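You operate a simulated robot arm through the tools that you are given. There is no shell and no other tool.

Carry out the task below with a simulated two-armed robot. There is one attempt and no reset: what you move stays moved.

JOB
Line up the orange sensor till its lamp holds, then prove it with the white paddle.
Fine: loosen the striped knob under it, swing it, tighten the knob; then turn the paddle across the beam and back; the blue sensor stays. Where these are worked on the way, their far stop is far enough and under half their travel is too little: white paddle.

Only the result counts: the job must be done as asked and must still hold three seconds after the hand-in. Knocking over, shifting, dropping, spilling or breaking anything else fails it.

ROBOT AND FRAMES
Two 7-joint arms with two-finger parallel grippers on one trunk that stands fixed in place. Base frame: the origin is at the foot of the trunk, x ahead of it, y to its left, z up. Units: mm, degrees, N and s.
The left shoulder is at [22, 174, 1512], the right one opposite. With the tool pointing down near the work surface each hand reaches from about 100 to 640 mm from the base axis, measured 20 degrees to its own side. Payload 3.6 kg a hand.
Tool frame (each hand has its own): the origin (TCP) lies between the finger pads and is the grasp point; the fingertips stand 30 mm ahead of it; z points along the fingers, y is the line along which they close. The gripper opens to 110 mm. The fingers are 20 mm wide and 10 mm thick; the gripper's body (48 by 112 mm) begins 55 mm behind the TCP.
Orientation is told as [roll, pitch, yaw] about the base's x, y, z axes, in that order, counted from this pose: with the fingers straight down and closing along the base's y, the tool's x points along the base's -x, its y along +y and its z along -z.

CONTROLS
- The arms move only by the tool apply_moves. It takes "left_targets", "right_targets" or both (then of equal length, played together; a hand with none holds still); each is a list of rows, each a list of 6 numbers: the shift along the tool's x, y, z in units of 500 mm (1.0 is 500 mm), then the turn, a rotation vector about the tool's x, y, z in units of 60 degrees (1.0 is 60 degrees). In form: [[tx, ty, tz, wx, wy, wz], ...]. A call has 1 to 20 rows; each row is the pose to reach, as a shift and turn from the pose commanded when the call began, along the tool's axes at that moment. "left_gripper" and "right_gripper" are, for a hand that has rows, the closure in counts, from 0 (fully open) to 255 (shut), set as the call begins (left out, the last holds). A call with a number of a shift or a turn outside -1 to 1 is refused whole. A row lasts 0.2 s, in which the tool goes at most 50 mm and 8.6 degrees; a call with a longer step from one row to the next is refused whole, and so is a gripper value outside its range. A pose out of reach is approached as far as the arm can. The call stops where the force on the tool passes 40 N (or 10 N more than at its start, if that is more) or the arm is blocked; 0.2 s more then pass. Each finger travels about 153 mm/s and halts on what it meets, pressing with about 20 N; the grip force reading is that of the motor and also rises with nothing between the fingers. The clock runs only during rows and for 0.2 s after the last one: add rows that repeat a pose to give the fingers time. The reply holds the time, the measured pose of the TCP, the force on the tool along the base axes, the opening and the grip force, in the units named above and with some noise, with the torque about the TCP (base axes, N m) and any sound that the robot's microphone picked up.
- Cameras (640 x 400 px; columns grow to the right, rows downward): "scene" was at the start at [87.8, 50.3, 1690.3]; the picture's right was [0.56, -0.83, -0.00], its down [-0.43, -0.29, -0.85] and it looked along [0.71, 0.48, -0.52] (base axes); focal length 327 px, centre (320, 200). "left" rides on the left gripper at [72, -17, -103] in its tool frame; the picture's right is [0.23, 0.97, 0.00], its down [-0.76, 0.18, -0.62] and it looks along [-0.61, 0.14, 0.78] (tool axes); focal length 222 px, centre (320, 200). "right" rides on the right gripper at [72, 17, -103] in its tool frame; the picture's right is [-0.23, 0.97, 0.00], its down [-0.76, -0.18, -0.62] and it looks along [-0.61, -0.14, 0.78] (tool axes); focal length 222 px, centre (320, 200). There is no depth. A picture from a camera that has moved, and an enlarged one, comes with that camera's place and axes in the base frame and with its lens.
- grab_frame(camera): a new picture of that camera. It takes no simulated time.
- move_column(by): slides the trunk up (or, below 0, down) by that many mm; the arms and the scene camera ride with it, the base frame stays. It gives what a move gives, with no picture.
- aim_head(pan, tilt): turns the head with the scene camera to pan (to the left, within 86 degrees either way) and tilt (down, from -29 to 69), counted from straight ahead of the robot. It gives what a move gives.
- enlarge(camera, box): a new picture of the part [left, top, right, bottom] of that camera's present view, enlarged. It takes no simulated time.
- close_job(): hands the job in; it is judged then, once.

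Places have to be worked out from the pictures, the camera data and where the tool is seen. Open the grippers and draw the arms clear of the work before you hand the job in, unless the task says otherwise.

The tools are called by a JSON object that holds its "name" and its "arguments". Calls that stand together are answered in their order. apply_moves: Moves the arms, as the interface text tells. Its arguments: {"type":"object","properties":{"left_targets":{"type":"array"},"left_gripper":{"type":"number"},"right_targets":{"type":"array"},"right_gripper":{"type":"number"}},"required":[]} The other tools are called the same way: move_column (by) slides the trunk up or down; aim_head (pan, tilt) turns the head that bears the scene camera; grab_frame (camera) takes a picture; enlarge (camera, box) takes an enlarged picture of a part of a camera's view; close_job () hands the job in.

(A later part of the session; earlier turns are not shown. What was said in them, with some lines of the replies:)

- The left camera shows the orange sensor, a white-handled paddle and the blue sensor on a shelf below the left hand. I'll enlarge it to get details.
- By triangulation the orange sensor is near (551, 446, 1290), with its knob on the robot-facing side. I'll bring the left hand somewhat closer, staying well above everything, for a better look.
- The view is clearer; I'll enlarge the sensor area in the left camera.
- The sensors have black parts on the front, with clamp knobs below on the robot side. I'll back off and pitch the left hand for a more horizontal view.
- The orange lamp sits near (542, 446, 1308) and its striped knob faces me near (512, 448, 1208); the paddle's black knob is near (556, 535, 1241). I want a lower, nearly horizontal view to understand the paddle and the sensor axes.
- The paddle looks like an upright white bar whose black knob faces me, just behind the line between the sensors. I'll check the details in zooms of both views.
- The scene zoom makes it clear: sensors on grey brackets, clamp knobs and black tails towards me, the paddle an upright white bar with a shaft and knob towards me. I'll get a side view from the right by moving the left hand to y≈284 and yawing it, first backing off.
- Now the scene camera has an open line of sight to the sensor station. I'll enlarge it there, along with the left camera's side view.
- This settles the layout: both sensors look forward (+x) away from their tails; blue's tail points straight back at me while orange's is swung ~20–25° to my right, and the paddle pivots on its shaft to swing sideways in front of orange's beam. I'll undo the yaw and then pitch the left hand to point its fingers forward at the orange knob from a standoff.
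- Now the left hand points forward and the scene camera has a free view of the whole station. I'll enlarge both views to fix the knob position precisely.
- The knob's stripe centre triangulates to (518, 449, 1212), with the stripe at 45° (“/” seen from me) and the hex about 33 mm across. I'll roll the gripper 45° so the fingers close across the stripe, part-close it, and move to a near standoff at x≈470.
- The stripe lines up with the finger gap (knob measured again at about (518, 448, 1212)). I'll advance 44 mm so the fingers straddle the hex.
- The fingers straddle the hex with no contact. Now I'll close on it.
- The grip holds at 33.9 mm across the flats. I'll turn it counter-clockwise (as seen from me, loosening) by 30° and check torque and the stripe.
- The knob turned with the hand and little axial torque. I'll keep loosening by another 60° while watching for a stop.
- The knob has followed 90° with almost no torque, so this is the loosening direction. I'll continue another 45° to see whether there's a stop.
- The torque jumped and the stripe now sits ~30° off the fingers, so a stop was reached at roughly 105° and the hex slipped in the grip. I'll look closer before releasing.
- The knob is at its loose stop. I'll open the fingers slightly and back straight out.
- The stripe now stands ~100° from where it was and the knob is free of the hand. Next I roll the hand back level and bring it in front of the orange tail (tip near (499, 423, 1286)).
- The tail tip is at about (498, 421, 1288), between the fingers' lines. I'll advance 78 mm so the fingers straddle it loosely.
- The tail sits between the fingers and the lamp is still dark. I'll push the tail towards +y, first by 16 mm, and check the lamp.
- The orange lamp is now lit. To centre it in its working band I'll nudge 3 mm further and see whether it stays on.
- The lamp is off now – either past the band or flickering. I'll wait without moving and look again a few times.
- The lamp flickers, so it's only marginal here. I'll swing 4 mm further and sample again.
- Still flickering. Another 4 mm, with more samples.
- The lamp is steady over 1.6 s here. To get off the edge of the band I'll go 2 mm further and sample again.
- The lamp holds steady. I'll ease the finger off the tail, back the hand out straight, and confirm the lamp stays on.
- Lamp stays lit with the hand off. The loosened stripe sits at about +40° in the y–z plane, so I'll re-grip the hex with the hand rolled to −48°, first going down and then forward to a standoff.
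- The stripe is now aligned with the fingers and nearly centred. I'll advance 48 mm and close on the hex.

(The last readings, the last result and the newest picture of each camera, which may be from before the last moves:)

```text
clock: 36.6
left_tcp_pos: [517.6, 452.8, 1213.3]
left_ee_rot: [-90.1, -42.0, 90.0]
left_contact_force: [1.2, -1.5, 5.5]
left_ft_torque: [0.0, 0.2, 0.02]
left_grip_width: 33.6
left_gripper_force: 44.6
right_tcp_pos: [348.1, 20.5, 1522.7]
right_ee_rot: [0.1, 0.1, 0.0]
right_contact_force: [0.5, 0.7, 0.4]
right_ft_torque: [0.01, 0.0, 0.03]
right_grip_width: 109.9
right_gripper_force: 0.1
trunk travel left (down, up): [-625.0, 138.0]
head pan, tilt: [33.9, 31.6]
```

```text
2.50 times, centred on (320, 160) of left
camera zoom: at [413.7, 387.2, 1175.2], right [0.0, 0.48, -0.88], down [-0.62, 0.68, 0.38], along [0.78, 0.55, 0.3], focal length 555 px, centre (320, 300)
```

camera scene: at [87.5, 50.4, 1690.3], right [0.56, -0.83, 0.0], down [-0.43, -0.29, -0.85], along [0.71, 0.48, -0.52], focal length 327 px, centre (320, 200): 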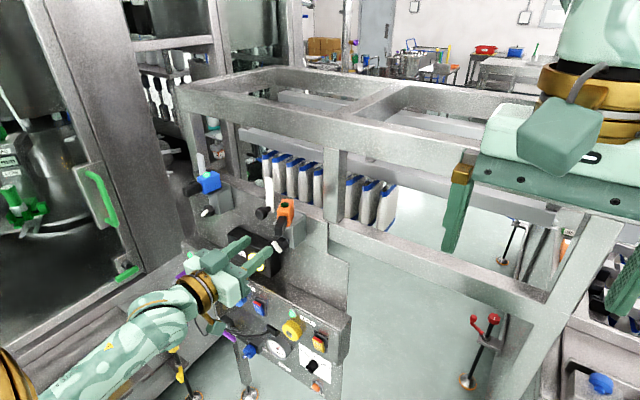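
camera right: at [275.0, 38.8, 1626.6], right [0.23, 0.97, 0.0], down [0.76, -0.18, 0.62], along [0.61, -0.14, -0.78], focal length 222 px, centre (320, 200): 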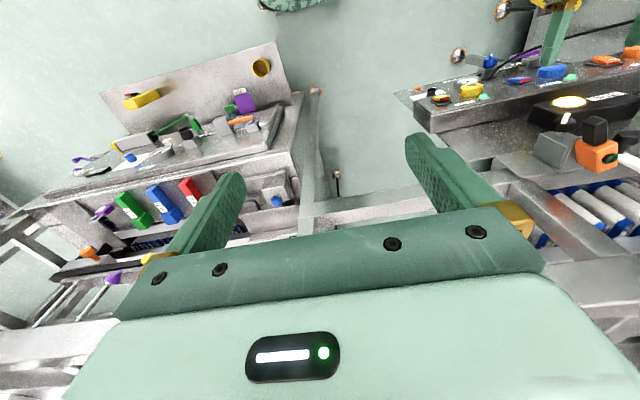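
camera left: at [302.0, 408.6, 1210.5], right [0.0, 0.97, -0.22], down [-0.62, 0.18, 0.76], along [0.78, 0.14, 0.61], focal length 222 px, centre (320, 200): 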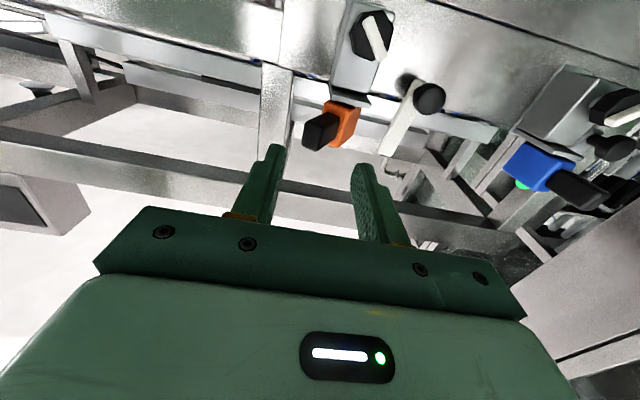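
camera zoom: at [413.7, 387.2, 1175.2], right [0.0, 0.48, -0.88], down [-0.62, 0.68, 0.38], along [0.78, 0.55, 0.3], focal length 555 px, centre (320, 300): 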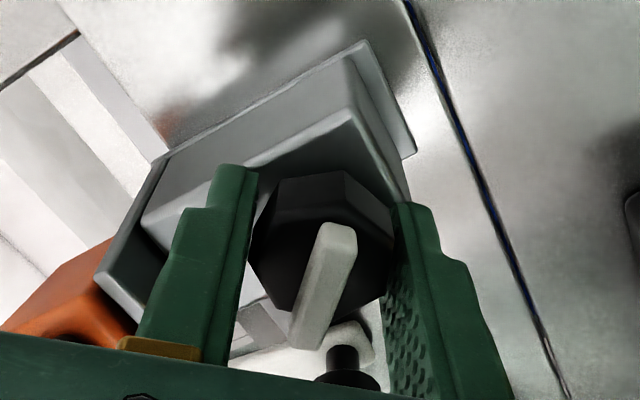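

Good grip (33.6 mm). Now I'll turn it clockwise to tighten, in two stages, towards the original stripe position.

{"name": "apply_moves", "arguments": {"left_targets": [[0, 0, 0, 0, 0, 0.125], [0, 0, 0, 0, 0, 0.25], [0, 0, 0, 0, 0, 0.375], [0, 0, 0, 0, 0, 0.5], [0, 0, 0, 0, 0, 0.625], [0, 0, 0, 0, 0, 0.75], [0, 0, 0, 0, 0, 0.875]]}}

{"name": "apply_moves", "arguments": {"left_targets": [[0, 0, 0, 0, 0, 0.125], [0, 0, 0, 0, 0, 0.25], [0, 0, 0, 0, 0, 0.375], [0, 0, 0, 0, 0, 0.5], [0, 0, 0, 0, 0, 0.6]]}}

{"name": "enlarge", "arguments": {"camera": "left", "box": [240, 80, 400, 240]}}

{"name": "enlarge", "arguments": {"camera": "scene", "box": [230, 180, 320, 260]}}

```text
clock: 38.2
left_tcp_pos: [517.5, 450.5, 1215.0]
left_ee_rot: [92.1, -85.3, -92.3]
left_contact_force: [5.7, -7.4, 17.4]
left_ft_torque: [0.0, -0.2, -0.1]
left_grip_width: 33.8
left_gripper_force: 45.4
right_tcp_pos: [347.6, 18.2, 1523.3]
right_ee_rot: [0.2, 0.1, 0.0]
right_contact_force: [0.2, 0.5, 0.1]
right_ft_torque: [0.0, -0.01, -0.01]
right_grip_width: 109.6
right_gripper_force: 0.1
trunk travel left (down, up): [-625.0, 138.0]
head pan, tilt: [33.9, 31.6]
```

```text
clock: 39.4
left_tcp_pos: [517.7, 447.8, 1214.0]
left_ee_rot: [90.0, -49.2, -90.1]
left_contact_force: [10.1, -14.0, 13.0]
left_ft_torque: [0.0, -1.12, -0.62]
left_grip_width: 33.6
left_gripper_force: 45.1
right_tcp_pos: [348.3, 17.0, 1521.8]
right_ee_rot: [0.2, 0.1, -0.1]
right_contact_force: [0.0, -0.3, 0.0]
right_ft_torque: [0.05, 0.0, -0.02]
right_grip_width: 110.0
right_gripper_force: 0.0
trunk travel left (down, up): [-625.0, 138.0]
head pan, tilt: [33.9, 31.6]
```

```text
2.50 times, centred on (320, 160) of left
camera zoom: at [413.6, 483.2, 1145.6], right [0.0, 0.89, 0.46], down [-0.62, -0.36, 0.69], along [0.78, -0.29, 0.55], focal length 555 px, centre (320, 300)
```

zoom: 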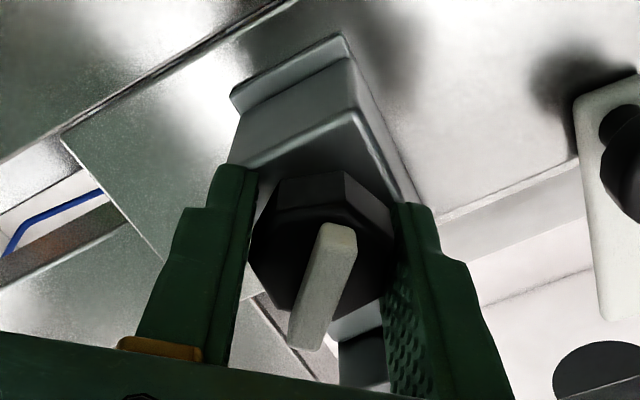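

```text
5.00 times, centred on (275, 220) of scene
camera zoom: at [88.2, 45.6, 1690.4], right [0.56, -0.83, 0.0], down [-0.44, -0.29, -0.85], along [0.71, 0.48, -0.52], focal length 1635 px, centre (545, 100)
```

zoom: 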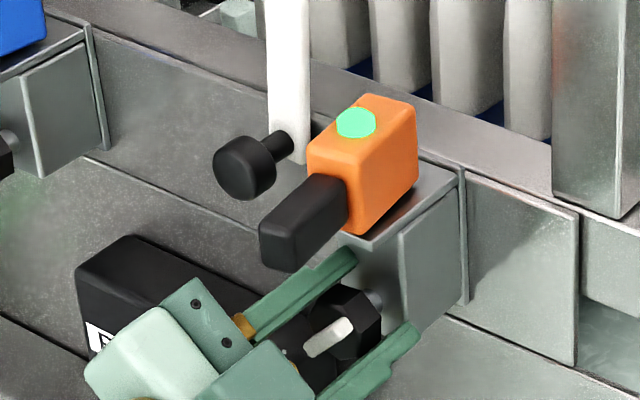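

The lamp stays lit and the stripe is almost back. I'll relieve the side load slightly and turn further until the axial torque rises at the tight stop.

{"name": "apply_moves", "arguments": {"left_targets": [[-0.0055, 0, 0, 0, 0, 0.04], [-0.0055, 0, 0, 0, 0, 0.08], [-0.0055, 0, 0, 0, 0, 0.12], [-0.0055, 0, 0, 0, 0, 0.16]]}}

{"name": "enlarge", "arguments": {"camera": "left", "box": [240, 80, 400, 240]}}

```text
clock: 40.4
left_tcp_pos: [517.6, 449.2, 1211.7]
left_ee_rot: [89.5, -39.8, -89.7]
left_contact_force: [2.0, -11.6, -5.3]
left_ft_torque: [-0.58, -0.04, 0.32]
left_grip_width: 33.7
left_gripper_force: 45.0
right_tcp_pos: [347.9, 19.4, 1521.7]
right_ee_rot: [0.1, 0.2, 0.2]
right_contact_force: [0.0, -0.7, -0.4]
right_ft_torque: [-0.02, -0.01, -0.01]
right_grip_width: 110.2
right_gripper_force: 0.1
trunk travel left (down, up): [-625.0, 138.0]
head pan, tilt: [33.9, 31.6]
```

```text
2.50 times, centred on (320, 160) of left
camera zoom: at [413.1, 494.1, 1151.4], right [0.0, 0.8, 0.6], down [-0.62, -0.47, 0.63], along [0.79, -0.37, 0.49], focal length 555 px, centre (320, 300)
```

zoom: 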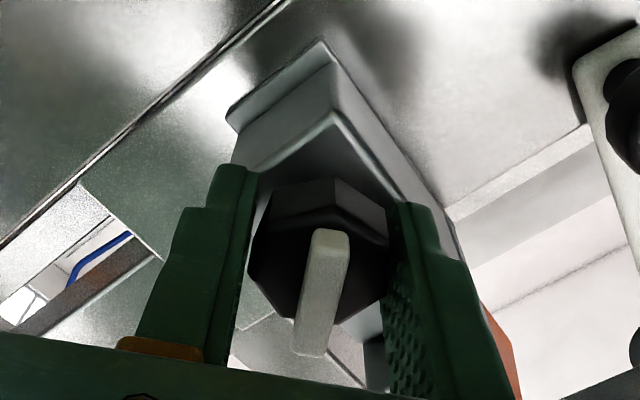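

The axial torque rose to 0.58 N·m, so the knob is tight at its stop. I'll release and back straight out.

{"name": "apply_moves", "arguments": {"left_targets": [[0, 0, 0, 0, 0, 0], [0, 0, 0, 0, 0, 0], [0, 0, -0.04, 0, 0, 0], [0, 0, -0.1, 0, 0, 0], [0, 0, -0.18, 0, 0, 0], [0, 0, -0.18, 0, 0, 0]], "left_gripper": 132}}

{"name": "enlarge", "arguments": {"camera": "scene", "box": [170, 150, 330, 260]}}

{"name": "enlarge", "arguments": {"camera": "left", "box": [240, 40, 440, 200]}}

```text
clock: 41.8
left_tcp_pos: [428.4, 452.0, 1212.6]
left_ee_rot: [90.0, -39.9, -90.0]
left_contact_force: [1.2, -0.7, -0.3]
left_ft_torque: [0.0, -0.02, -0.01]
left_grip_width: 53.1
left_gripper_force: 0.1
right_tcp_pos: [348.0, 21.7, 1522.2]
right_ee_rot: [0.0, 0.1, 0.0]
right_contact_force: [-0.2, 0.7, 0.6]
right_ft_torque: [0.03, 0.01, 0.04]
right_grip_width: 109.8
right_gripper_force: 0.0
trunk travel left (down, up): [-625.0, 138.0]
head pan, tilt: [33.9, 31.6]
```

```text
3.64 times, centred on (250, 205) of scene
camera zoom: at [88.3, 50.7, 1690.3], right [0.56, -0.83, 0.0], down [-0.44, -0.29, -0.85], along [0.71, 0.47, -0.52], focal length 1189 px, centre (574, 182)
```

zoom: 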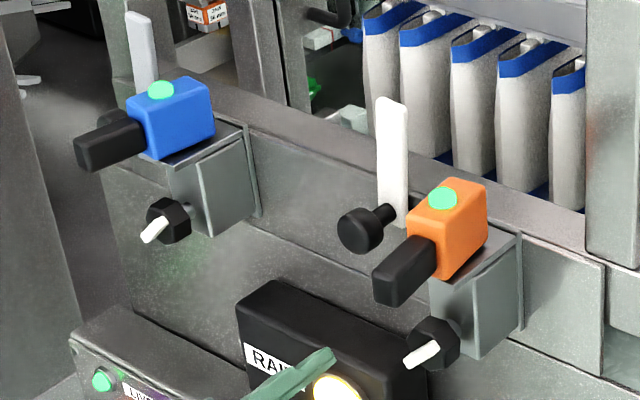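

```text
2.50 times, centred on (340, 120) of left
camera zoom: at [323.1, 496.4, 1152.7], right [0.0, 0.8, 0.6], down [-0.62, -0.47, 0.62], along [0.78, -0.37, 0.5], focal length 555 px, centre (270, 400)
```

zoom: 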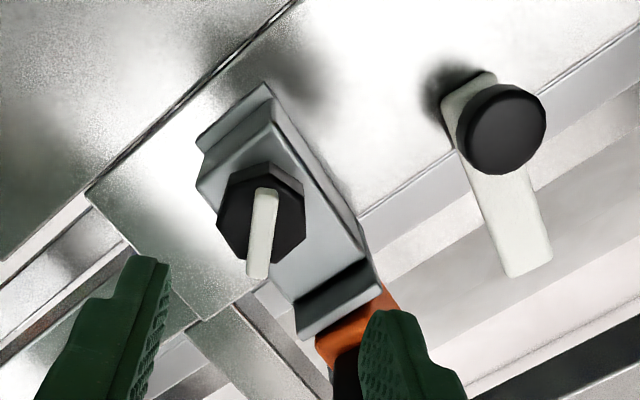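

The orange stripe matches the blue one's tight position and the lamp is lit. Next is the paddle's round knob near (558, 538, 1245): I'll move in front of it and roll the hand to −45° so I have room for ~95° of clockwise twist.

{"name": "apply_moves", "arguments": {"left_targets": [[0.015, 0.026, 0, 0, 0, -0.138], [0.03, 0.052, 0, 0, 0, -0.276], [0.045, 0.078, 0, 0, 0, -0.415], [0.06, 0.105, 0, 0, 0, -0.553], [0.075, 0.131, 0, 0, 0, -0.691], [0.09, 0.157, 0, 0, 0, -0.83]]}}

{"name": "apply_moves", "arguments": {"left_targets": [[0, 0, 0.014, 0, 0, -0.125], [0, 0, 0.028, 0, 0, -0.25], [0, 0, 0.042, 0, 0, -0.375], [0, 0, 0.056, 0, 0, -0.5], [0, 0, 0.07, 0, 0, -0.625], [0, 0, 0.084, 0, 0, -0.75]]}}

{"name": "enlarge", "arguments": {"camera": "left", "box": [220, 60, 420, 220]}}

{"name": "enlarge", "arguments": {"camera": "scene", "box": [200, 160, 320, 260]}}

```text
clock: 43.2
left_tcp_pos: [426.9, 534.4, 1246.5]
left_ee_rot: [78.2, -89.9, -78.2]
left_contact_force: [-0.3, 0.3, 0.0]
left_ft_torque: [0.03, 0.02, 0.0]
left_grip_width: 53.1
left_gripper_force: 0.2
right_tcp_pos: [348.1, 21.4, 1523.2]
right_ee_rot: [0.0, 0.1, 0.0]
right_contact_force: [0.3, 0.0, 0.7]
right_ft_torque: [-0.02, 0.01, 0.03]
right_grip_width: 110.0
right_gripper_force: 0.1
trunk travel left (down, up): [-625.0, 138.0]
head pan, tilt: [33.9, 31.6]
```

```text
clock: 44.6
left_tcp_pos: [469.2, 535.4, 1245.9]
left_ee_rot: [-90.0, -45.0, 90.0]
left_contact_force: [0.7, -0.6, 0.0]
left_ft_torque: [0.0, -0.02, 0.02]
left_grip_width: 52.9
left_gripper_force: 0.0
right_tcp_pos: [348.8, 22.2, 1521.9]
right_ee_rot: [0.1, 0.1, 0.0]
right_contact_force: [0.7, -0.2, -0.1]
right_ft_torque: [-0.02, -0.01, -0.01]
right_grip_width: 109.9
right_gripper_force: 0.1
trunk travel left (down, up): [-625.0, 138.0]
head pan, tilt: [33.9, 31.6]
```

```text
2.50 times, centred on (320, 140) of left
camera zoom: at [365.7, 471.8, 1204.1], right [0.0, 0.53, -0.85], down [-0.62, 0.66, 0.41], along [0.78, 0.53, 0.33], focal length 555 px, centre (320, 350)
```

zoom: 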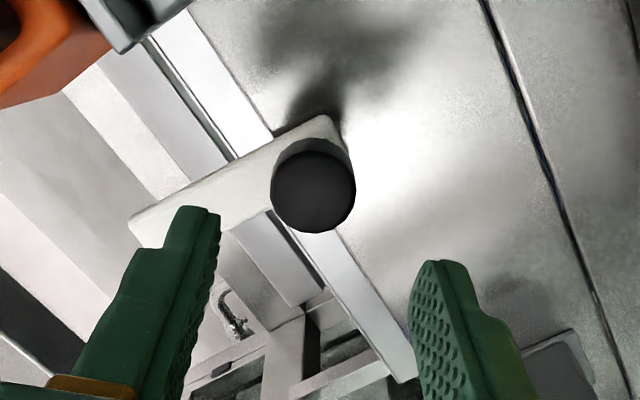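

```text
4.00 times, centred on (260, 210) of scene
camera zoom: at [87.9, 50.4, 1690.3], right [0.56, -0.83, 0.0], down [-0.43, -0.29, -0.85], along [0.71, 0.48, -0.52], focal length 1308 px, centre (560, 160)
```

zoom: 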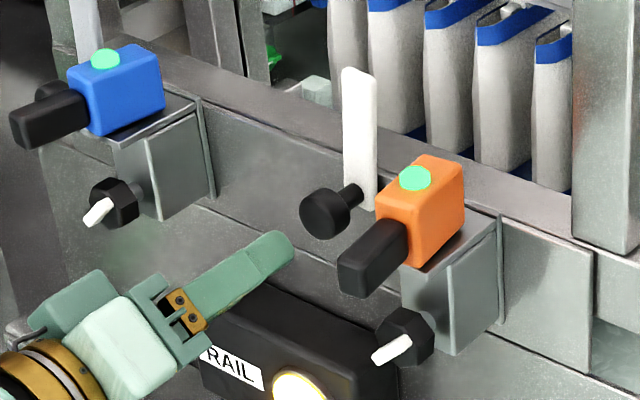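

The round knob's face centre comes out at about (559, 538, 1250), ~31 mm across; I'll correct a few mm and advance 60 mm, then recheck centring.

{"name": "apply_moves", "arguments": {"left_targets": [[-0.009, -0.004, 0.03, 0, 0, 0], [-0.009, -0.004, 0.07, 0, 0, 0], [-0.009, -0.004, 0.1, 0, 0, 0], [-0.009, -0.004, 0.12, 0, 0, 0], [-0.009, -0.004, 0.12, 0, 0, 0]]}}

{"name": "enlarge", "arguments": {"camera": "left", "box": [240, 80, 400, 240]}}

{"name": "enlarge", "arguments": {"camera": "scene", "box": [210, 160, 310, 250]}}

```text
clock: 45.8
left_tcp_pos: [529.4, 537.3, 1250.8]
left_ee_rot: [-89.9, -45.2, 90.0]
left_contact_force: [0.6, -0.1, -0.1]
left_ft_torque: [0.0, 0.0, 0.02]
left_grip_width: 52.7
left_gripper_force: 0.1
right_tcp_pos: [347.8, 21.2, 1523.1]
right_ee_rot: [0.0, 0.1, 0.0]
right_contact_force: [0.5, 0.7, 0.1]
right_ft_torque: [-0.02, 0.0, -0.01]
right_grip_width: 110.2
right_gripper_force: 0.1
trunk travel left (down, up): [-625.0, 138.0]
head pan, tilt: [33.9, 31.6]
```

```text
2.50 times, centred on (320, 160) of left
camera zoom: at [425.2, 474.3, 1208.3], right [0.0, 0.53, -0.85], down [-0.62, 0.66, 0.42], along [0.78, 0.53, 0.33], focal length 555 px, centre (320, 300)
```

zoom: 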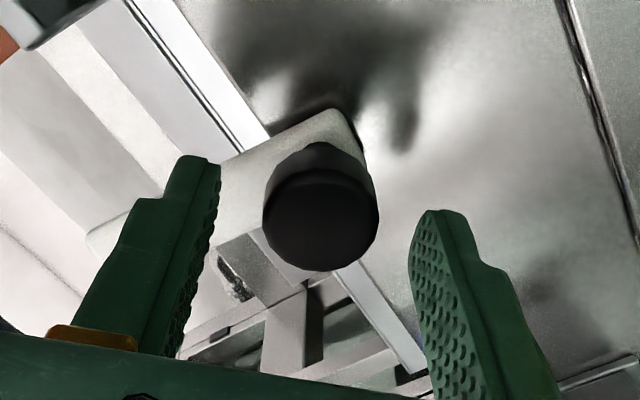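

```text
4.44 times, centred on (260, 205) of scene
camera zoom: at [87.4, 50.5, 1690.3], right [0.56, -0.83, 0.0], down [-0.43, -0.29, -0.85], along [0.71, 0.47, -0.52], focal length 1453 px, centre (587, 178)
```

zoom: 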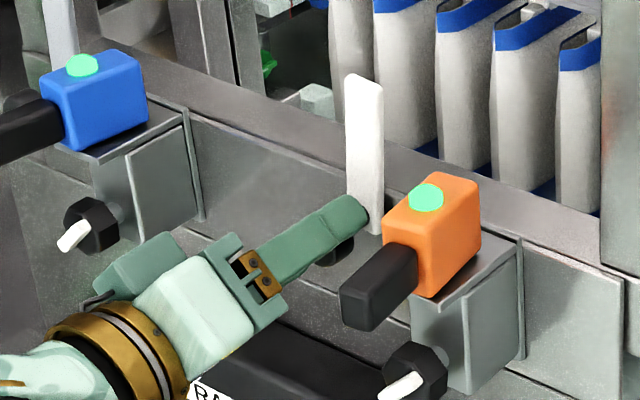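

The knob is centred in the closing direction. I'll advance another 14 mm and close on it.

{"name": "apply_moves", "arguments": {"left_targets": [[0.003, 0, 0.015, 0, 0, 0], [0.003, 0, 0.028, 0, 0, 0], [0.003, 0, 0.028, 0, 0, 0]]}}

{"name": "apply_moves", "arguments": {"left_targets": [[0, 0, 0, 0, 0, 0], [0, 0, 0, 0, 0, 0], [0, 0, 0, 0, 0, 0]], "left_gripper": 255}}

{"name": "enlarge", "arguments": {"camera": "left", "box": [240, 80, 400, 240]}}

{"name": "enlarge", "arguments": {"camera": "scene", "box": [210, 160, 310, 250]}}

```text
clock: 46.6
left_tcp_pos: [543.0, 536.8, 1248.1]
left_ee_rot: [-89.9, -45.3, 90.1]
left_contact_force: [-1.0, -0.5, 0.3]
left_ft_torque: [0.0, 0.01, 0.01]
left_grip_width: 52.9
left_gripper_force: 0.1
right_tcp_pos: [347.7, 22.2, 1522.5]
right_ee_rot: [0.1, 0.1, 0.0]
right_contact_force: [0.4, -0.8, -0.4]
right_ft_torque: [-0.02, 0.02, 0.0]
right_grip_width: 109.8
right_gripper_force: 0.0
trunk travel left (down, up): [-625.0, 138.0]
head pan, tilt: [33.9, 31.6]
```

```text
clock: 47.4
left_tcp_pos: [543.2, 535.3, 1248.5]
left_ee_rot: [-90.1, -45.3, 90.0]
left_contact_force: [1.2, -1.1, 1.2]
left_ft_torque: [0.01, -0.2, 0.09]
left_grip_width: 29.1
left_gripper_force: 45.1
right_tcp_pos: [346.7, 21.9, 1522.7]
right_ee_rot: [0.1, 0.0, 0.0]
right_contact_force: [0.0, 0.5, -0.3]
right_ft_torque: [-0.01, -0.01, 0.0]
right_grip_width: 110.1
right_gripper_force: 0.2
trunk travel left (down, up): [-625.0, 138.0]
head pan, tilt: [33.9, 31.6]
```

```text
2.50 times, centred on (320, 160) of left
camera zoom: at [439.2, 472.8, 1207.2], right [0.0, 0.53, -0.85], down [-0.62, 0.66, 0.42], along [0.78, 0.53, 0.33], focal length 555 px, centre (320, 300)
```

zoom: 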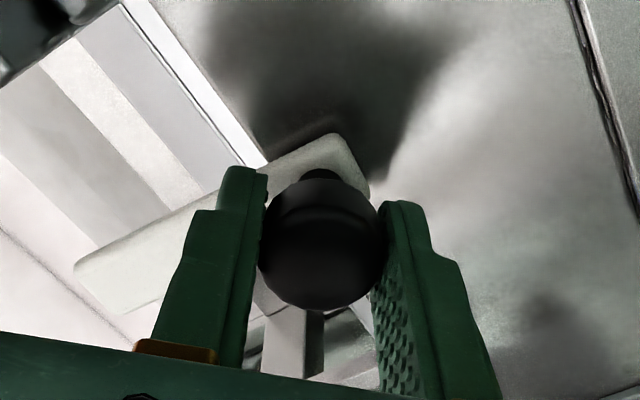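

```text
4.44 times, centred on (260, 205) of scene
camera zoom: at [87.6, 50.1, 1690.3], right [0.56, -0.83, 0.0], down [-0.43, -0.29, -0.85], along [0.71, 0.48, -0.52], focal length 1453 px, centre (587, 178)
```

zoom: 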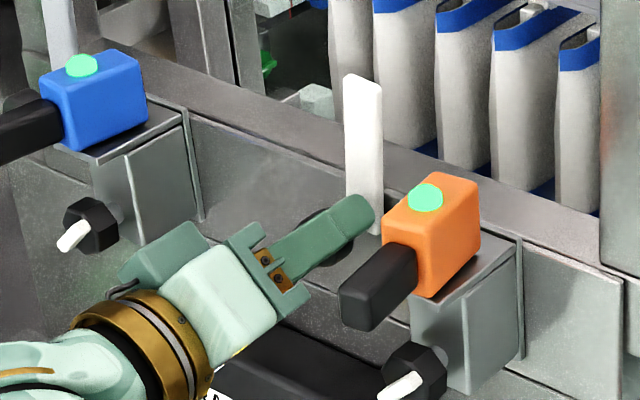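

The grip holds at 29 mm with little side force. I'll twist 30° clockwise (paddle top towards the orange sensor) and see whether the paddle follows.

{"name": "apply_moves", "arguments": {"left_targets": [[0, 0, 0, 0, 0, 0.1], [0, 0, 0, 0, 0, 0.2], [0, 0, 0, 0, 0, 0.3], [0, 0, 0, 0, 0, 0.4], [0, 0, 0, 0, 0, 0.5]]}}

{"name": "enlarge", "arguments": {"camera": "scene", "box": [210, 160, 310, 250]}}

{"name": "enlarge", "arguments": {"camera": "left", "box": [240, 80, 400, 240]}}

```text
clock: 48.6
left_tcp_pos: [542.1, 535.0, 1249.5]
left_ee_rot: [-89.8, -75.4, 89.9]
left_contact_force: [0.6, -2.7, 1.1]
left_ft_torque: [-0.19, -0.03, -0.03]
left_grip_width: 29.2
left_gripper_force: 44.7
right_tcp_pos: [348.3, 19.7, 1522.6]
right_ee_rot: [0.1, 0.0, 0.0]
right_contact_force: [0.4, 0.2, -0.7]
right_ft_torque: [-0.02, -0.05, -0.02]
right_grip_width: 109.8
right_gripper_force: 0.1
trunk travel left (down, up): [-625.0, 138.0]
head pan, tilt: [33.9, 31.6]
```

```text
4.44 times, centred on (260, 205) of scene
camera zoom: at [87.6, 49.5, 1690.4], right [0.56, -0.83, 0.0], down [-0.43, -0.29, -0.85], along [0.71, 0.48, -0.52], focal length 1453 px, centre (587, 178)
```

zoom: 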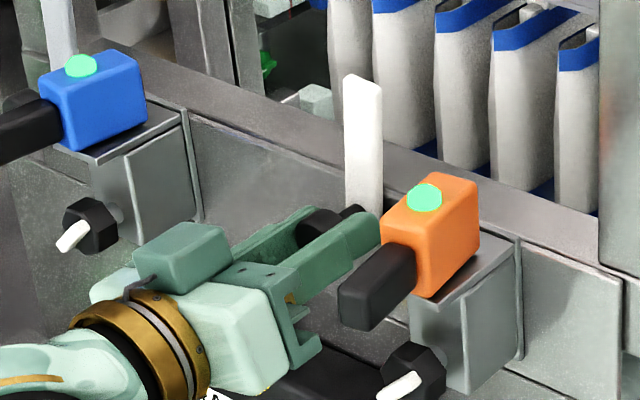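

```text
2.50 times, centred on (320, 160) of left
camera zoom: at [439.1, 501.1, 1181.3], right [0.0, 0.89, -0.46], down [-0.62, 0.36, 0.69], along [0.78, 0.29, 0.55], focal length 555 px, centre (320, 300)
```

zoom: 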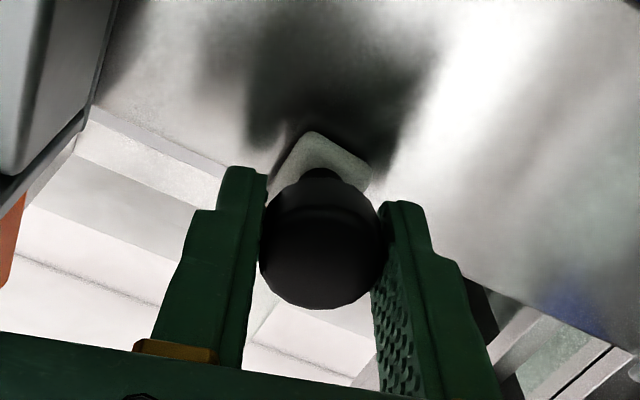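

The paddle didn't follow; the grip slipped at 0.19 N·m, so that may be its rest stop. I'll try the other way by 30°.

{"name": "apply_moves", "arguments": {"left_targets": [[0, 0, 0, 0, 0, -0.1], [0, 0, 0, 0, 0, -0.2], [0, 0, 0, 0, 0, -0.3], [0, 0, 0, 0, 0, -0.4], [0, 0, 0, 0, 0, -0.5]]}}

{"name": "enlarge", "arguments": {"camera": "scene", "box": [210, 160, 310, 250]}}

{"name": "enlarge", "arguments": {"camera": "left", "box": [240, 80, 400, 240]}}

```text
clock: 49.8
left_tcp_pos: [541.9, 535.9, 1248.7]
left_ee_rot: [-89.7, -45.2, 90.0]
left_contact_force: [0.5, -4.1, -2.6]
left_ft_torque: [-0.01, -0.5, 0.11]
left_grip_width: 29.2
left_gripper_force: 44.7
right_tcp_pos: [348.5, 20.0, 1521.5]
right_ee_rot: [0.1, 0.1, 0.0]
right_contact_force: [-0.1, 0.4, 0.5]
right_ft_torque: [-0.04, 0.0, 0.02]
right_grip_width: 109.9
right_gripper_force: 0.1
trunk travel left (down, up): [-625.0, 138.0]
head pan, tilt: [33.9, 31.6]
```

```text
4.44 times, centred on (260, 205) of scene
camera zoom: at [88.1, 49.6, 1690.3], right [0.56, -0.83, 0.0], down [-0.44, -0.29, -0.85], along [0.71, 0.48, -0.52], focal length 1453 px, centre (587, 178)
```

zoom: 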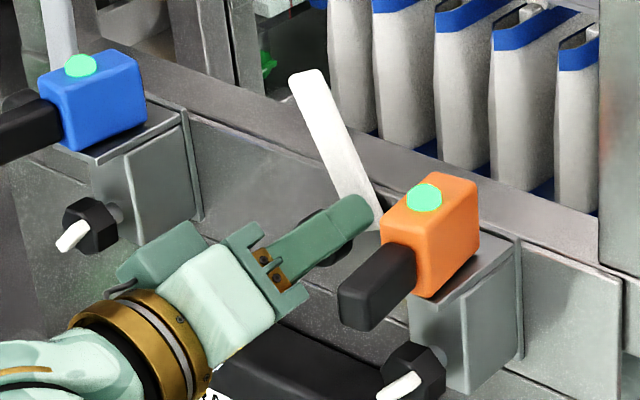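

```text
2.50 times, centred on (320, 160) of left
camera zoom: at [439.0, 472.8, 1207.7], right [0.0, 0.53, -0.85], down [-0.62, 0.66, 0.42], along [0.78, 0.53, 0.33], focal length 555 px, centre (320, 300)
```

zoom: 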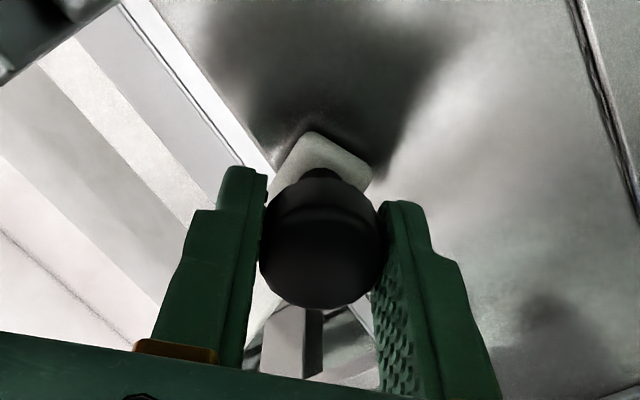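

Counter-clockwise works: the paddle swung 30° with the hand. I'll continue another 45° and look at the lamp and stop.

{"name": "apply_moves", "arguments": {"left_targets": [[0, 0, 0, 0, 0, -0.125], [0, 0, 0, 0, 0, -0.25], [0, 0, 0, 0, 0, -0.375], [0, 0, 0, 0, 0, -0.5], [0, 0, 0, 0, 0, -0.625], [0, 0, 0, 0, 0, -0.75]]}}

{"name": "enlarge", "arguments": {"camera": "scene", "box": [210, 160, 310, 250]}}

{"name": "enlarge", "arguments": {"camera": "left", "box": [240, 80, 400, 240]}}

```text
clock: 51.2
left_tcp_pos: [543.5, 538.9, 1248.7]
left_ee_rot: [-89.9, -0.3, 90.1]
left_contact_force: [-2.0, 2.2, -2.9]
left_ft_torque: [0.44, -0.22, -0.06]
left_grip_width: 29.6
left_gripper_force: 45.1
right_tcp_pos: [347.6, 22.7, 1522.5]
right_ee_rot: [-0.1, 0.1, 0.0]
right_contact_force: [-0.3, -0.6, 0.5]
right_ft_torque: [0.03, -0.02, 0.02]
right_grip_width: 110.2
right_gripper_force: 0.0
trunk travel left (down, up): [-625.0, 138.0]
head pan, tilt: [33.9, 31.6]
```

```text
4.44 times, centred on (260, 205) of scene
camera zoom: at [87.8, 51.5, 1690.3], right [0.56, -0.83, 0.0], down [-0.43, -0.29, -0.85], along [0.71, 0.47, -0.52], focal length 1453 px, centre (587, 178)
```

zoom: 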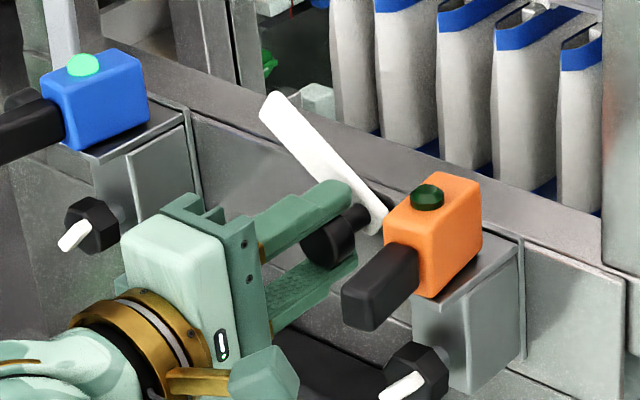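

```text
2.50 times, centred on (320, 160) of left
camera zoom: at [439.2, 465.2, 1263.2], right [0.0, -0.22, -0.97], down [-0.62, 0.76, -0.17], along [0.78, 0.61, -0.14], focal length 555 px, centre (320, 300)
```

zoom: 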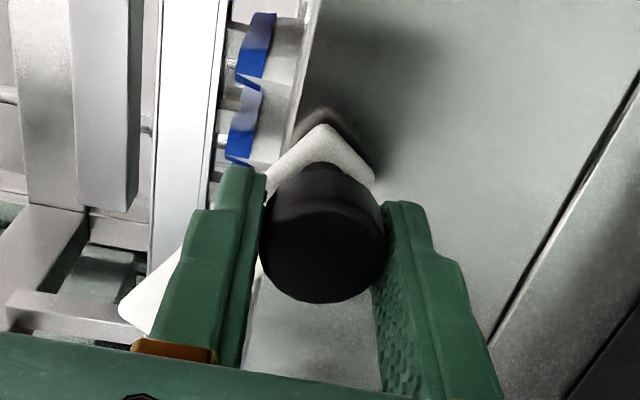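

The paddle has reached its far stop (torque 0.44 N·m, about 52° over) and the orange lamp went dark. I'll hold briefly to confirm that it stays dark.

{"name": "apply_moves", "arguments": {"left_targets": [[0, 0, 0, 0, 0, -0.05], [0, 0, 0, 0, 0, -0.05]]}}

{"name": "enlarge", "arguments": {"camera": "scene", "box": [210, 160, 310, 250]}}

{"name": "apply_moves", "arguments": {"left_targets": [[0, 0, 0, 0, 0, 0], [0, 0, 0, 0, 0, 0], [0, 0, 0, 0, 0, 0]]}}

{"name": "enlarge", "arguments": {"camera": "scene", "box": [210, 160, 310, 250]}}

```text
clock: 51.8
left_tcp_pos: [542.1, 537.1, 1248.5]
left_ee_rot: [-89.9, 2.8, 90.1]
left_contact_force: [-1.3, 2.4, -4.7]
left_ft_torque: [0.29, -0.25, 0.31]
left_grip_width: 29.4
left_gripper_force: 44.9
right_tcp_pos: [347.7, 21.8, 1523.2]
right_ee_rot: [0.0, 0.1, 0.0]
right_contact_force: [0.9, -0.2, 0.4]
right_ft_torque: [0.03, 0.02, -0.03]
right_grip_width: 109.8
right_gripper_force: 0.1
trunk travel left (down, up): [-625.0, 138.0]
head pan, tilt: [33.9, 31.6]
```

```text
4.44 times, centred on (260, 205) of scene
camera zoom: at [87.7, 51.6, 1690.3], right [0.56, -0.83, 0.0], down [-0.43, -0.29, -0.85], along [0.71, 0.47, -0.52], focal length 1453 px, centre (587, 178)
```

zoom: 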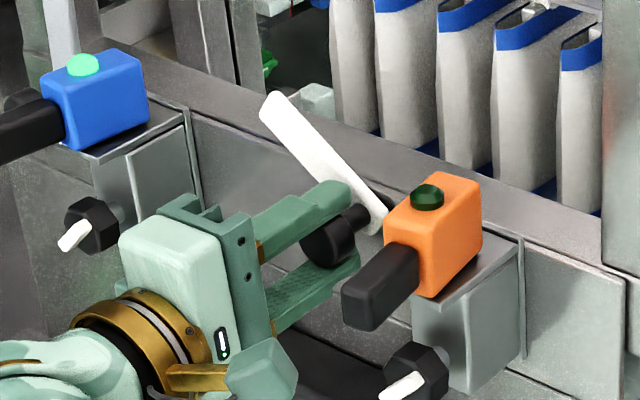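

```text
clock: 52.6
left_tcp_pos: [543.3, 538.3, 1248.8]
left_ee_rot: [-89.9, 2.7, 90.0]
left_contact_force: [-2.6, 3.6, -5.0]
left_ft_torque: [0.08, -0.24, 0.15]
left_grip_width: 28.8
left_gripper_force: 44.7
right_tcp_pos: [347.5, 21.2, 1523.5]
right_ee_rot: [0.0, 0.1, 0.0]
right_contact_force: [0.6, -0.2, 1.0]
right_ft_torque: [-0.02, 0.0, -0.01]
right_grip_width: 110.1
right_gripper_force: 0.0
trunk travel left (down, up): [-625.0, 138.0]
head pan, tilt: [33.9, 31.6]
```

```text
4.44 times, centred on (260, 205) of scene
camera zoom: at [87.6, 51.8, 1690.3], right [0.56, -0.83, 0.0], down [-0.43, -0.29, -0.85], along [0.71, 0.47, -0.52], focal length 1453 px, centre (587, 178)
```

zoom: 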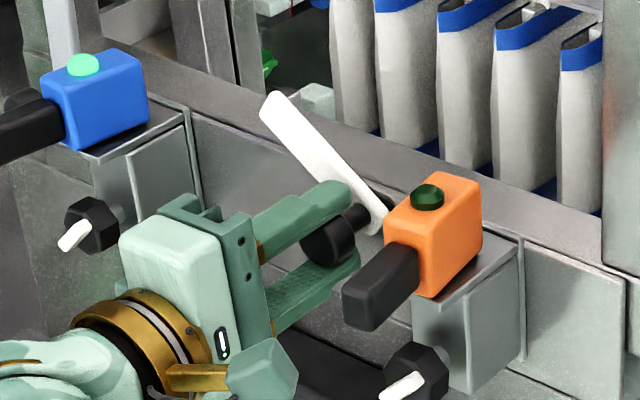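

The lamp stays dark while the beam is blocked. Now I'll turn the paddle back clockwise to upright.

{"name": "apply_moves", "arguments": {"left_targets": [[0, 0, 0, 0, 0, 0.125], [0, 0, 0, 0, 0, 0.25], [0, 0, 0, 0, 0, 0.375], [0, 0, 0, 0, 0, 0.5], [0, 0, 0, 0, 0, 0.625], [0, 0, 0, 0, 0, 0.75], [0, 0, 0, 0, 0, 0.875], [0, 0, 0, 0, 0, 1.0]]}}

{"name": "enlarge", "arguments": {"camera": "scene", "box": [210, 160, 310, 250]}}

```text
clock: 54.4
left_tcp_pos: [542.5, 536.1, 1248.9]
left_ee_rot: [-90.1, -57.5, 90.2]
left_contact_force: [-2.4, 0.8, 5.1]
left_ft_torque: [-0.35, 0.96, -0.11]
left_grip_width: 29.6
left_gripper_force: 45.0
right_tcp_pos: [346.5, 21.5, 1523.2]
right_ee_rot: [0.0, 0.0, 0.0]
right_contact_force: [0.3, -0.2, 0.1]
right_ft_torque: [0.02, 0.01, -0.01]
right_grip_width: 110.1
right_gripper_force: 0.0
trunk travel left (down, up): [-625.0, 138.0]
head pan, tilt: [33.9, 31.6]
```

```text
4.44 times, centred on (260, 205) of scene
camera zoom: at [86.9, 50.3, 1690.4], right [0.56, -0.83, 0.0], down [-0.43, -0.29, -0.85], along [0.71, 0.47, -0.52], focal length 1453 px, centre (587, 178)
```

zoom: 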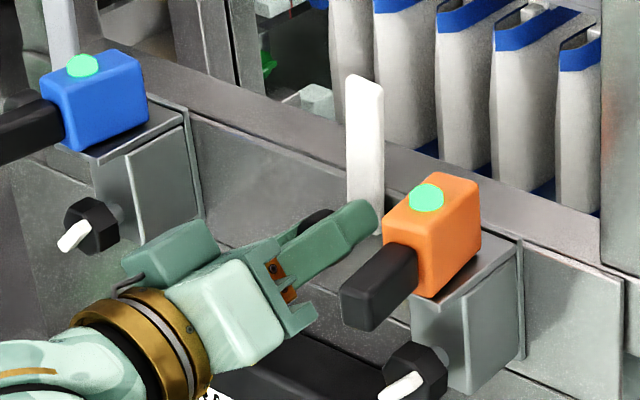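

The paddle is upright at its rest stop and the lamp is back on. I'll open, back straight out, and check.

{"name": "apply_moves", "arguments": {"left_targets": [[0, 0, 0, 0, 0, 0], [0, 0, 0, 0, 0, 0], [0, 0, -0.04, 0, 0, 0], [0, 0, -0.1, 0, 0, 0], [0, 0, -0.18, 0, 0, 0], [0, 0, -0.25, 0, 0, 0], [0, 0, -0.3, 0, 0, 0], [0, 0, -0.3, 0, 0, 0]], "left_gripper": 132}}

{"name": "enlarge", "arguments": {"camera": "scene", "box": [170, 150, 330, 260]}}

{"name": "apply_moves", "arguments": {"left_targets": [[0, 0, 0, 0, 0, 0], [0, 0, 0, 0, 0, 0]], "left_gripper": 0}}

{"name": "enlarge", "arguments": {"camera": "scene", "box": [230, 180, 310, 250]}}

{"name": "apply_moves", "arguments": {"left_targets": [[0, 0, -0.05, 0, 0, 0], [0, 0, -0.05, 0, 0, 0], [0, 0, -0.05, 0, 0, 0]]}}

{"name": "enlarge", "arguments": {"camera": "scene", "box": [230, 180, 310, 250]}}

```text
clock: 56.2
left_tcp_pos: [391.1, 537.6, 1249.1]
left_ee_rot: [-89.9, -57.3, 89.9]
left_contact_force: [0.2, -0.1, 0.5]
left_ft_torque: [0.0, 0.02, -0.02]
left_grip_width: 53.0
left_gripper_force: 0.0
right_tcp_pos: [348.6, 21.9, 1522.1]
right_ee_rot: [0.0, 0.1, 0.0]
right_contact_force: [-0.3, 1.1, -0.5]
right_ft_torque: [-0.01, 0.04, 0.04]
right_grip_width: 109.9
right_gripper_force: 0.0
trunk travel left (down, up): [-625.0, 138.0]
head pan, tilt: [33.9, 31.6]
```

```text
3.64 times, centred on (250, 205) of scene
camera zoom: at [88.2, 50.5, 1690.3], right [0.56, -0.83, 0.0], down [-0.44, -0.29, -0.85], along [0.71, 0.47, -0.52], focal length 1189 px, centre (574, 182)
```

zoom: 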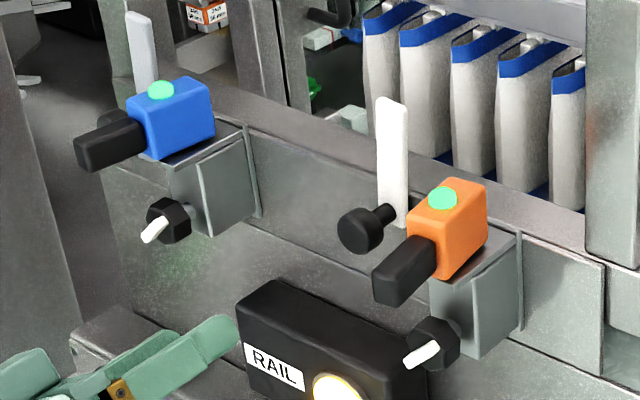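

```text
clock: 56.8
left_tcp_pos: [392.1, 537.9, 1249.3]
left_ee_rot: [-89.8, -57.3, 90.0]
left_contact_force: [0.7, 0.8, -0.7]
left_ft_torque: [-0.06, -0.03, -0.01]
left_grip_width: 109.9
left_gripper_force: 0.1
right_tcp_pos: [348.6, 21.7, 1522.3]
right_ee_rot: [0.0, 0.1, 0.0]
right_contact_force: [0.5, -0.5, 0.2]
right_ft_torque: [-0.01, 0.02, -0.01]
right_grip_width: 110.0
right_gripper_force: 0.1
trunk travel left (down, up): [-625.0, 138.0]
head pan, tilt: [33.9, 31.6]
```

```text
5.71 times, centred on (270, 215) of scene
camera zoom: at [87.8, 50.5, 1690.3], right [0.56, -0.83, 0.0], down [-0.43, -0.29, -0.85], along [0.71, 0.47, -0.52], focal length 1868 px, centre (606, 114)
```

zoom: 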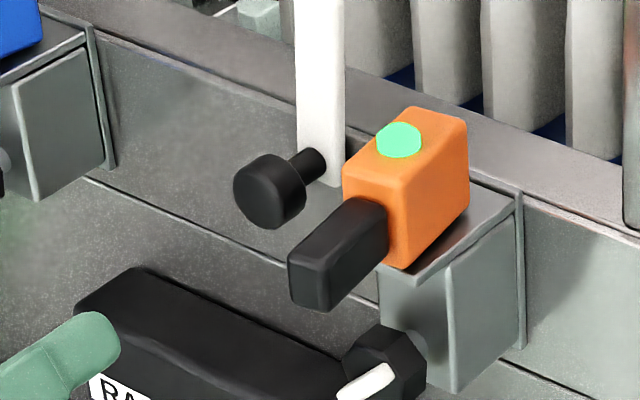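

```text
clock: 57.6
left_tcp_pos: [368.6, 537.2, 1248.4]
left_ee_rot: [-90.0, -57.4, 90.0]
left_contact_force: [-1.1, -0.3, -0.2]
left_ft_torque: [-0.04, -0.02, -0.01]
left_grip_width: 109.8
left_gripper_force: 0.0
right_tcp_pos: [348.0, 21.9, 1522.9]
right_ee_rot: [0.0, 0.2, 0.0]
right_contact_force: [-0.2, -0.8, 0.3]
right_ft_torque: [0.0, 0.0, 0.02]
right_grip_width: 110.2
right_gripper_force: 0.0
trunk travel left (down, up): [-625.0, 138.0]
head pan, tilt: [33.9, 31.6]
```

```text
5.71 times, centred on (270, 215) of scene
camera zoom: at [87.8, 50.5, 1690.3], right [0.56, -0.83, 0.0], down [-0.43, -0.29, -0.85], along [0.71, 0.47, -0.52], focal length 1868 px, centre (606, 114)
```

zoom: 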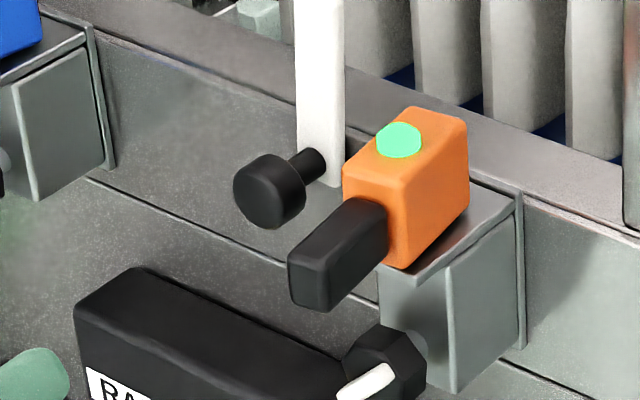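

Everything is holding with the hand clear. I'll draw back a little further while sampling the lamp a few more times.

{"name": "apply_moves", "arguments": {"left_targets": [[0, 0, -0.04, 0, 0, 0], [0, 0, -0.08, 0, 0, 0]]}}

{"name": "enlarge", "arguments": {"camera": "scene", "box": [170, 150, 330, 260]}}

{"name": "apply_moves", "arguments": {"left_targets": [[0, 0, 0, 0, 0, 0]]}}

{"name": "enlarge", "arguments": {"camera": "scene", "box": [230, 180, 310, 250]}}

{"name": "apply_moves", "arguments": {"left_targets": [[0, 0, 0, 0, 0, 0], [0, 0, 0, 0, 0, 0]]}}

{"name": "grab_frame", "arguments": {"camera": "scene"}}

```text
clock: 58.2
left_tcp_pos: [328.0, 537.8, 1250.0]
left_ee_rot: [-90.0, -57.2, 90.1]
left_contact_force: [1.0, 0.5, 0.0]
left_ft_torque: [0.0, 0.01, -0.02]
left_grip_width: 110.1
left_gripper_force: 0.0
right_tcp_pos: [346.2, 21.1, 1522.2]
right_ee_rot: [0.1, 0.1, 0.0]
right_contact_force: [-0.6, -0.2, -0.1]
right_ft_torque: [-0.03, 0.0, -0.03]
right_grip_width: 109.8
right_gripper_force: 0.1
trunk travel left (down, up): [-625.0, 138.0]
head pan, tilt: [33.9, 31.6]
```

```text
3.64 times, centred on (250, 205) of scene
camera zoom: at [86.6, 50.2, 1690.4], right [0.56, -0.83, 0.0], down [-0.43, -0.29, -0.85], along [0.71, 0.47, -0.52], focal length 1189 px, centre (574, 182)
```

zoom: 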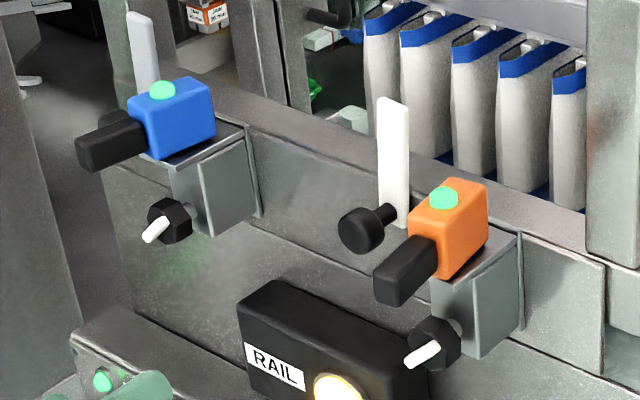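

```text
clock: 58.6
left_tcp_pos: [327.5, 538.0, 1249.7]
left_ee_rot: [-89.9, -57.3, 90.0]
left_contact_force: [0.0, -0.5, 1.4]
left_ft_torque: [0.02, 0.0, -0.01]
left_grip_width: 110.1
left_gripper_force: 0.1
right_tcp_pos: [346.8, 21.6, 1523.8]
right_ee_rot: [0.0, 0.0, 0.0]
right_contact_force: [-0.7, 0.5, -0.1]
right_ft_torque: [0.0, 0.01, 0.0]
right_grip_width: 109.9
right_gripper_force: 0.0
trunk travel left (down, up): [-625.0, 138.0]
head pan, tilt: [33.9, 31.6]
```

```text
5.71 times, centred on (270, 215) of scene
camera zoom: at [87.3, 50.5, 1690.3], right [0.56, -0.83, 0.0], down [-0.43, -0.29, -0.85], along [0.71, 0.47, -0.52], focal length 1868 px, centre (606, 114)
```

zoom: 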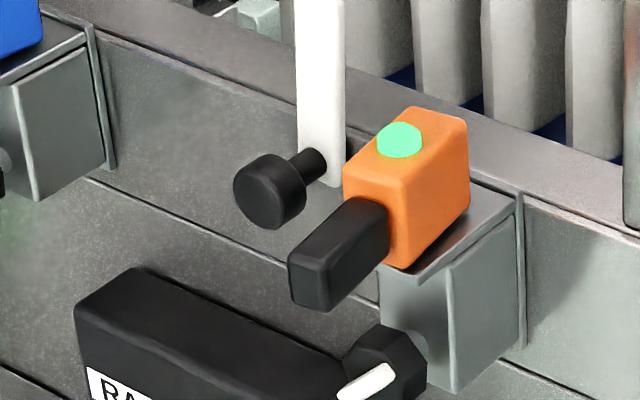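

```text
clock: 59.2
left_tcp_pos: [327.5, 537.3, 1250.0]
left_ee_rot: [-90.0, -57.3, 90.0]
left_contact_force: [0.4, -0.8, 0.0]
left_ft_torque: [-0.01, 0.04, 0.01]
left_grip_width: 110.2
left_gripper_force: 0.1
right_tcp_pos: [347.4, 21.0, 1522.6]
right_ee_rot: [0.0, 0.0, 0.0]
right_contact_force: [-0.1, -0.1, 0.4]
right_ft_torque: [-0.01, 0.03, 0.01]
right_grip_width: 110.0
right_gripper_force: 0.2
trunk travel left (down, up): [-625.0, 138.0]
head pan, tilt: [33.9, 31.6]
```

```text
taken
camera scene: at [87.3, 50.4, 1690.3], right [0.56, -0.83, 0.0], down [-0.43, -0.29, -0.85], along [0.71, 0.48, -0.52], focal length 327 px, centre (320, 200)
```

scene: 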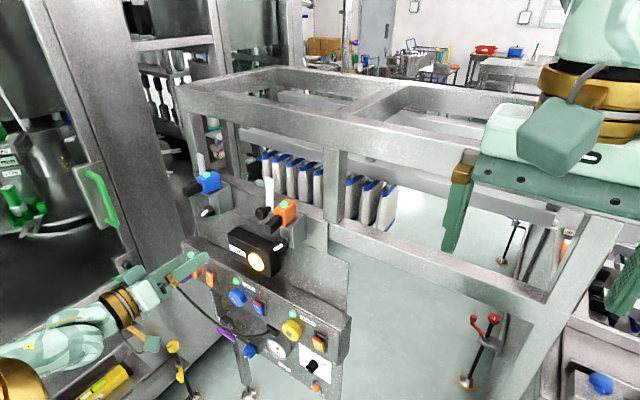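

The orange lamp holds steady, its knob is tight, the paddle is back upright, and blue was not touched. Both grippers are open and clear of the work, so I'm handing the job in.

{"name": "close_job", "arguments": {}}

```text
The job is handed in.
```

The job is handed in: the orange sensor is lined up and clamped, and the paddle test worked. I don't have the verdict, because the hand-in only confirmed receipt.

- **Alignment:** I loosened the striped knob about 90° and swung the orange sensor. Its lamp went from flickering to steady. I then moved it about 2 mm further so it isn't sitting on the edge of the steady range.
- **Clamping:** I tightened the knob until it stopped turning. Its stripe is back at the same angle as the blue sensor's, and the lamp stayed lit.
- **Paddle test:** The white paddle only turned toward the blue sensor's side, reaching what felt like its far stop at about 52°. The orange lamp went dark there and stayed dark. Turning the paddle back upright brought the lamp back on.
- **At hand-in:** The orange lamp was lit in every check over the last 3 seconds or so, with the hand off. I never touched the blue sensor and saw nothing else move. Both grippers were open and clear of the work.
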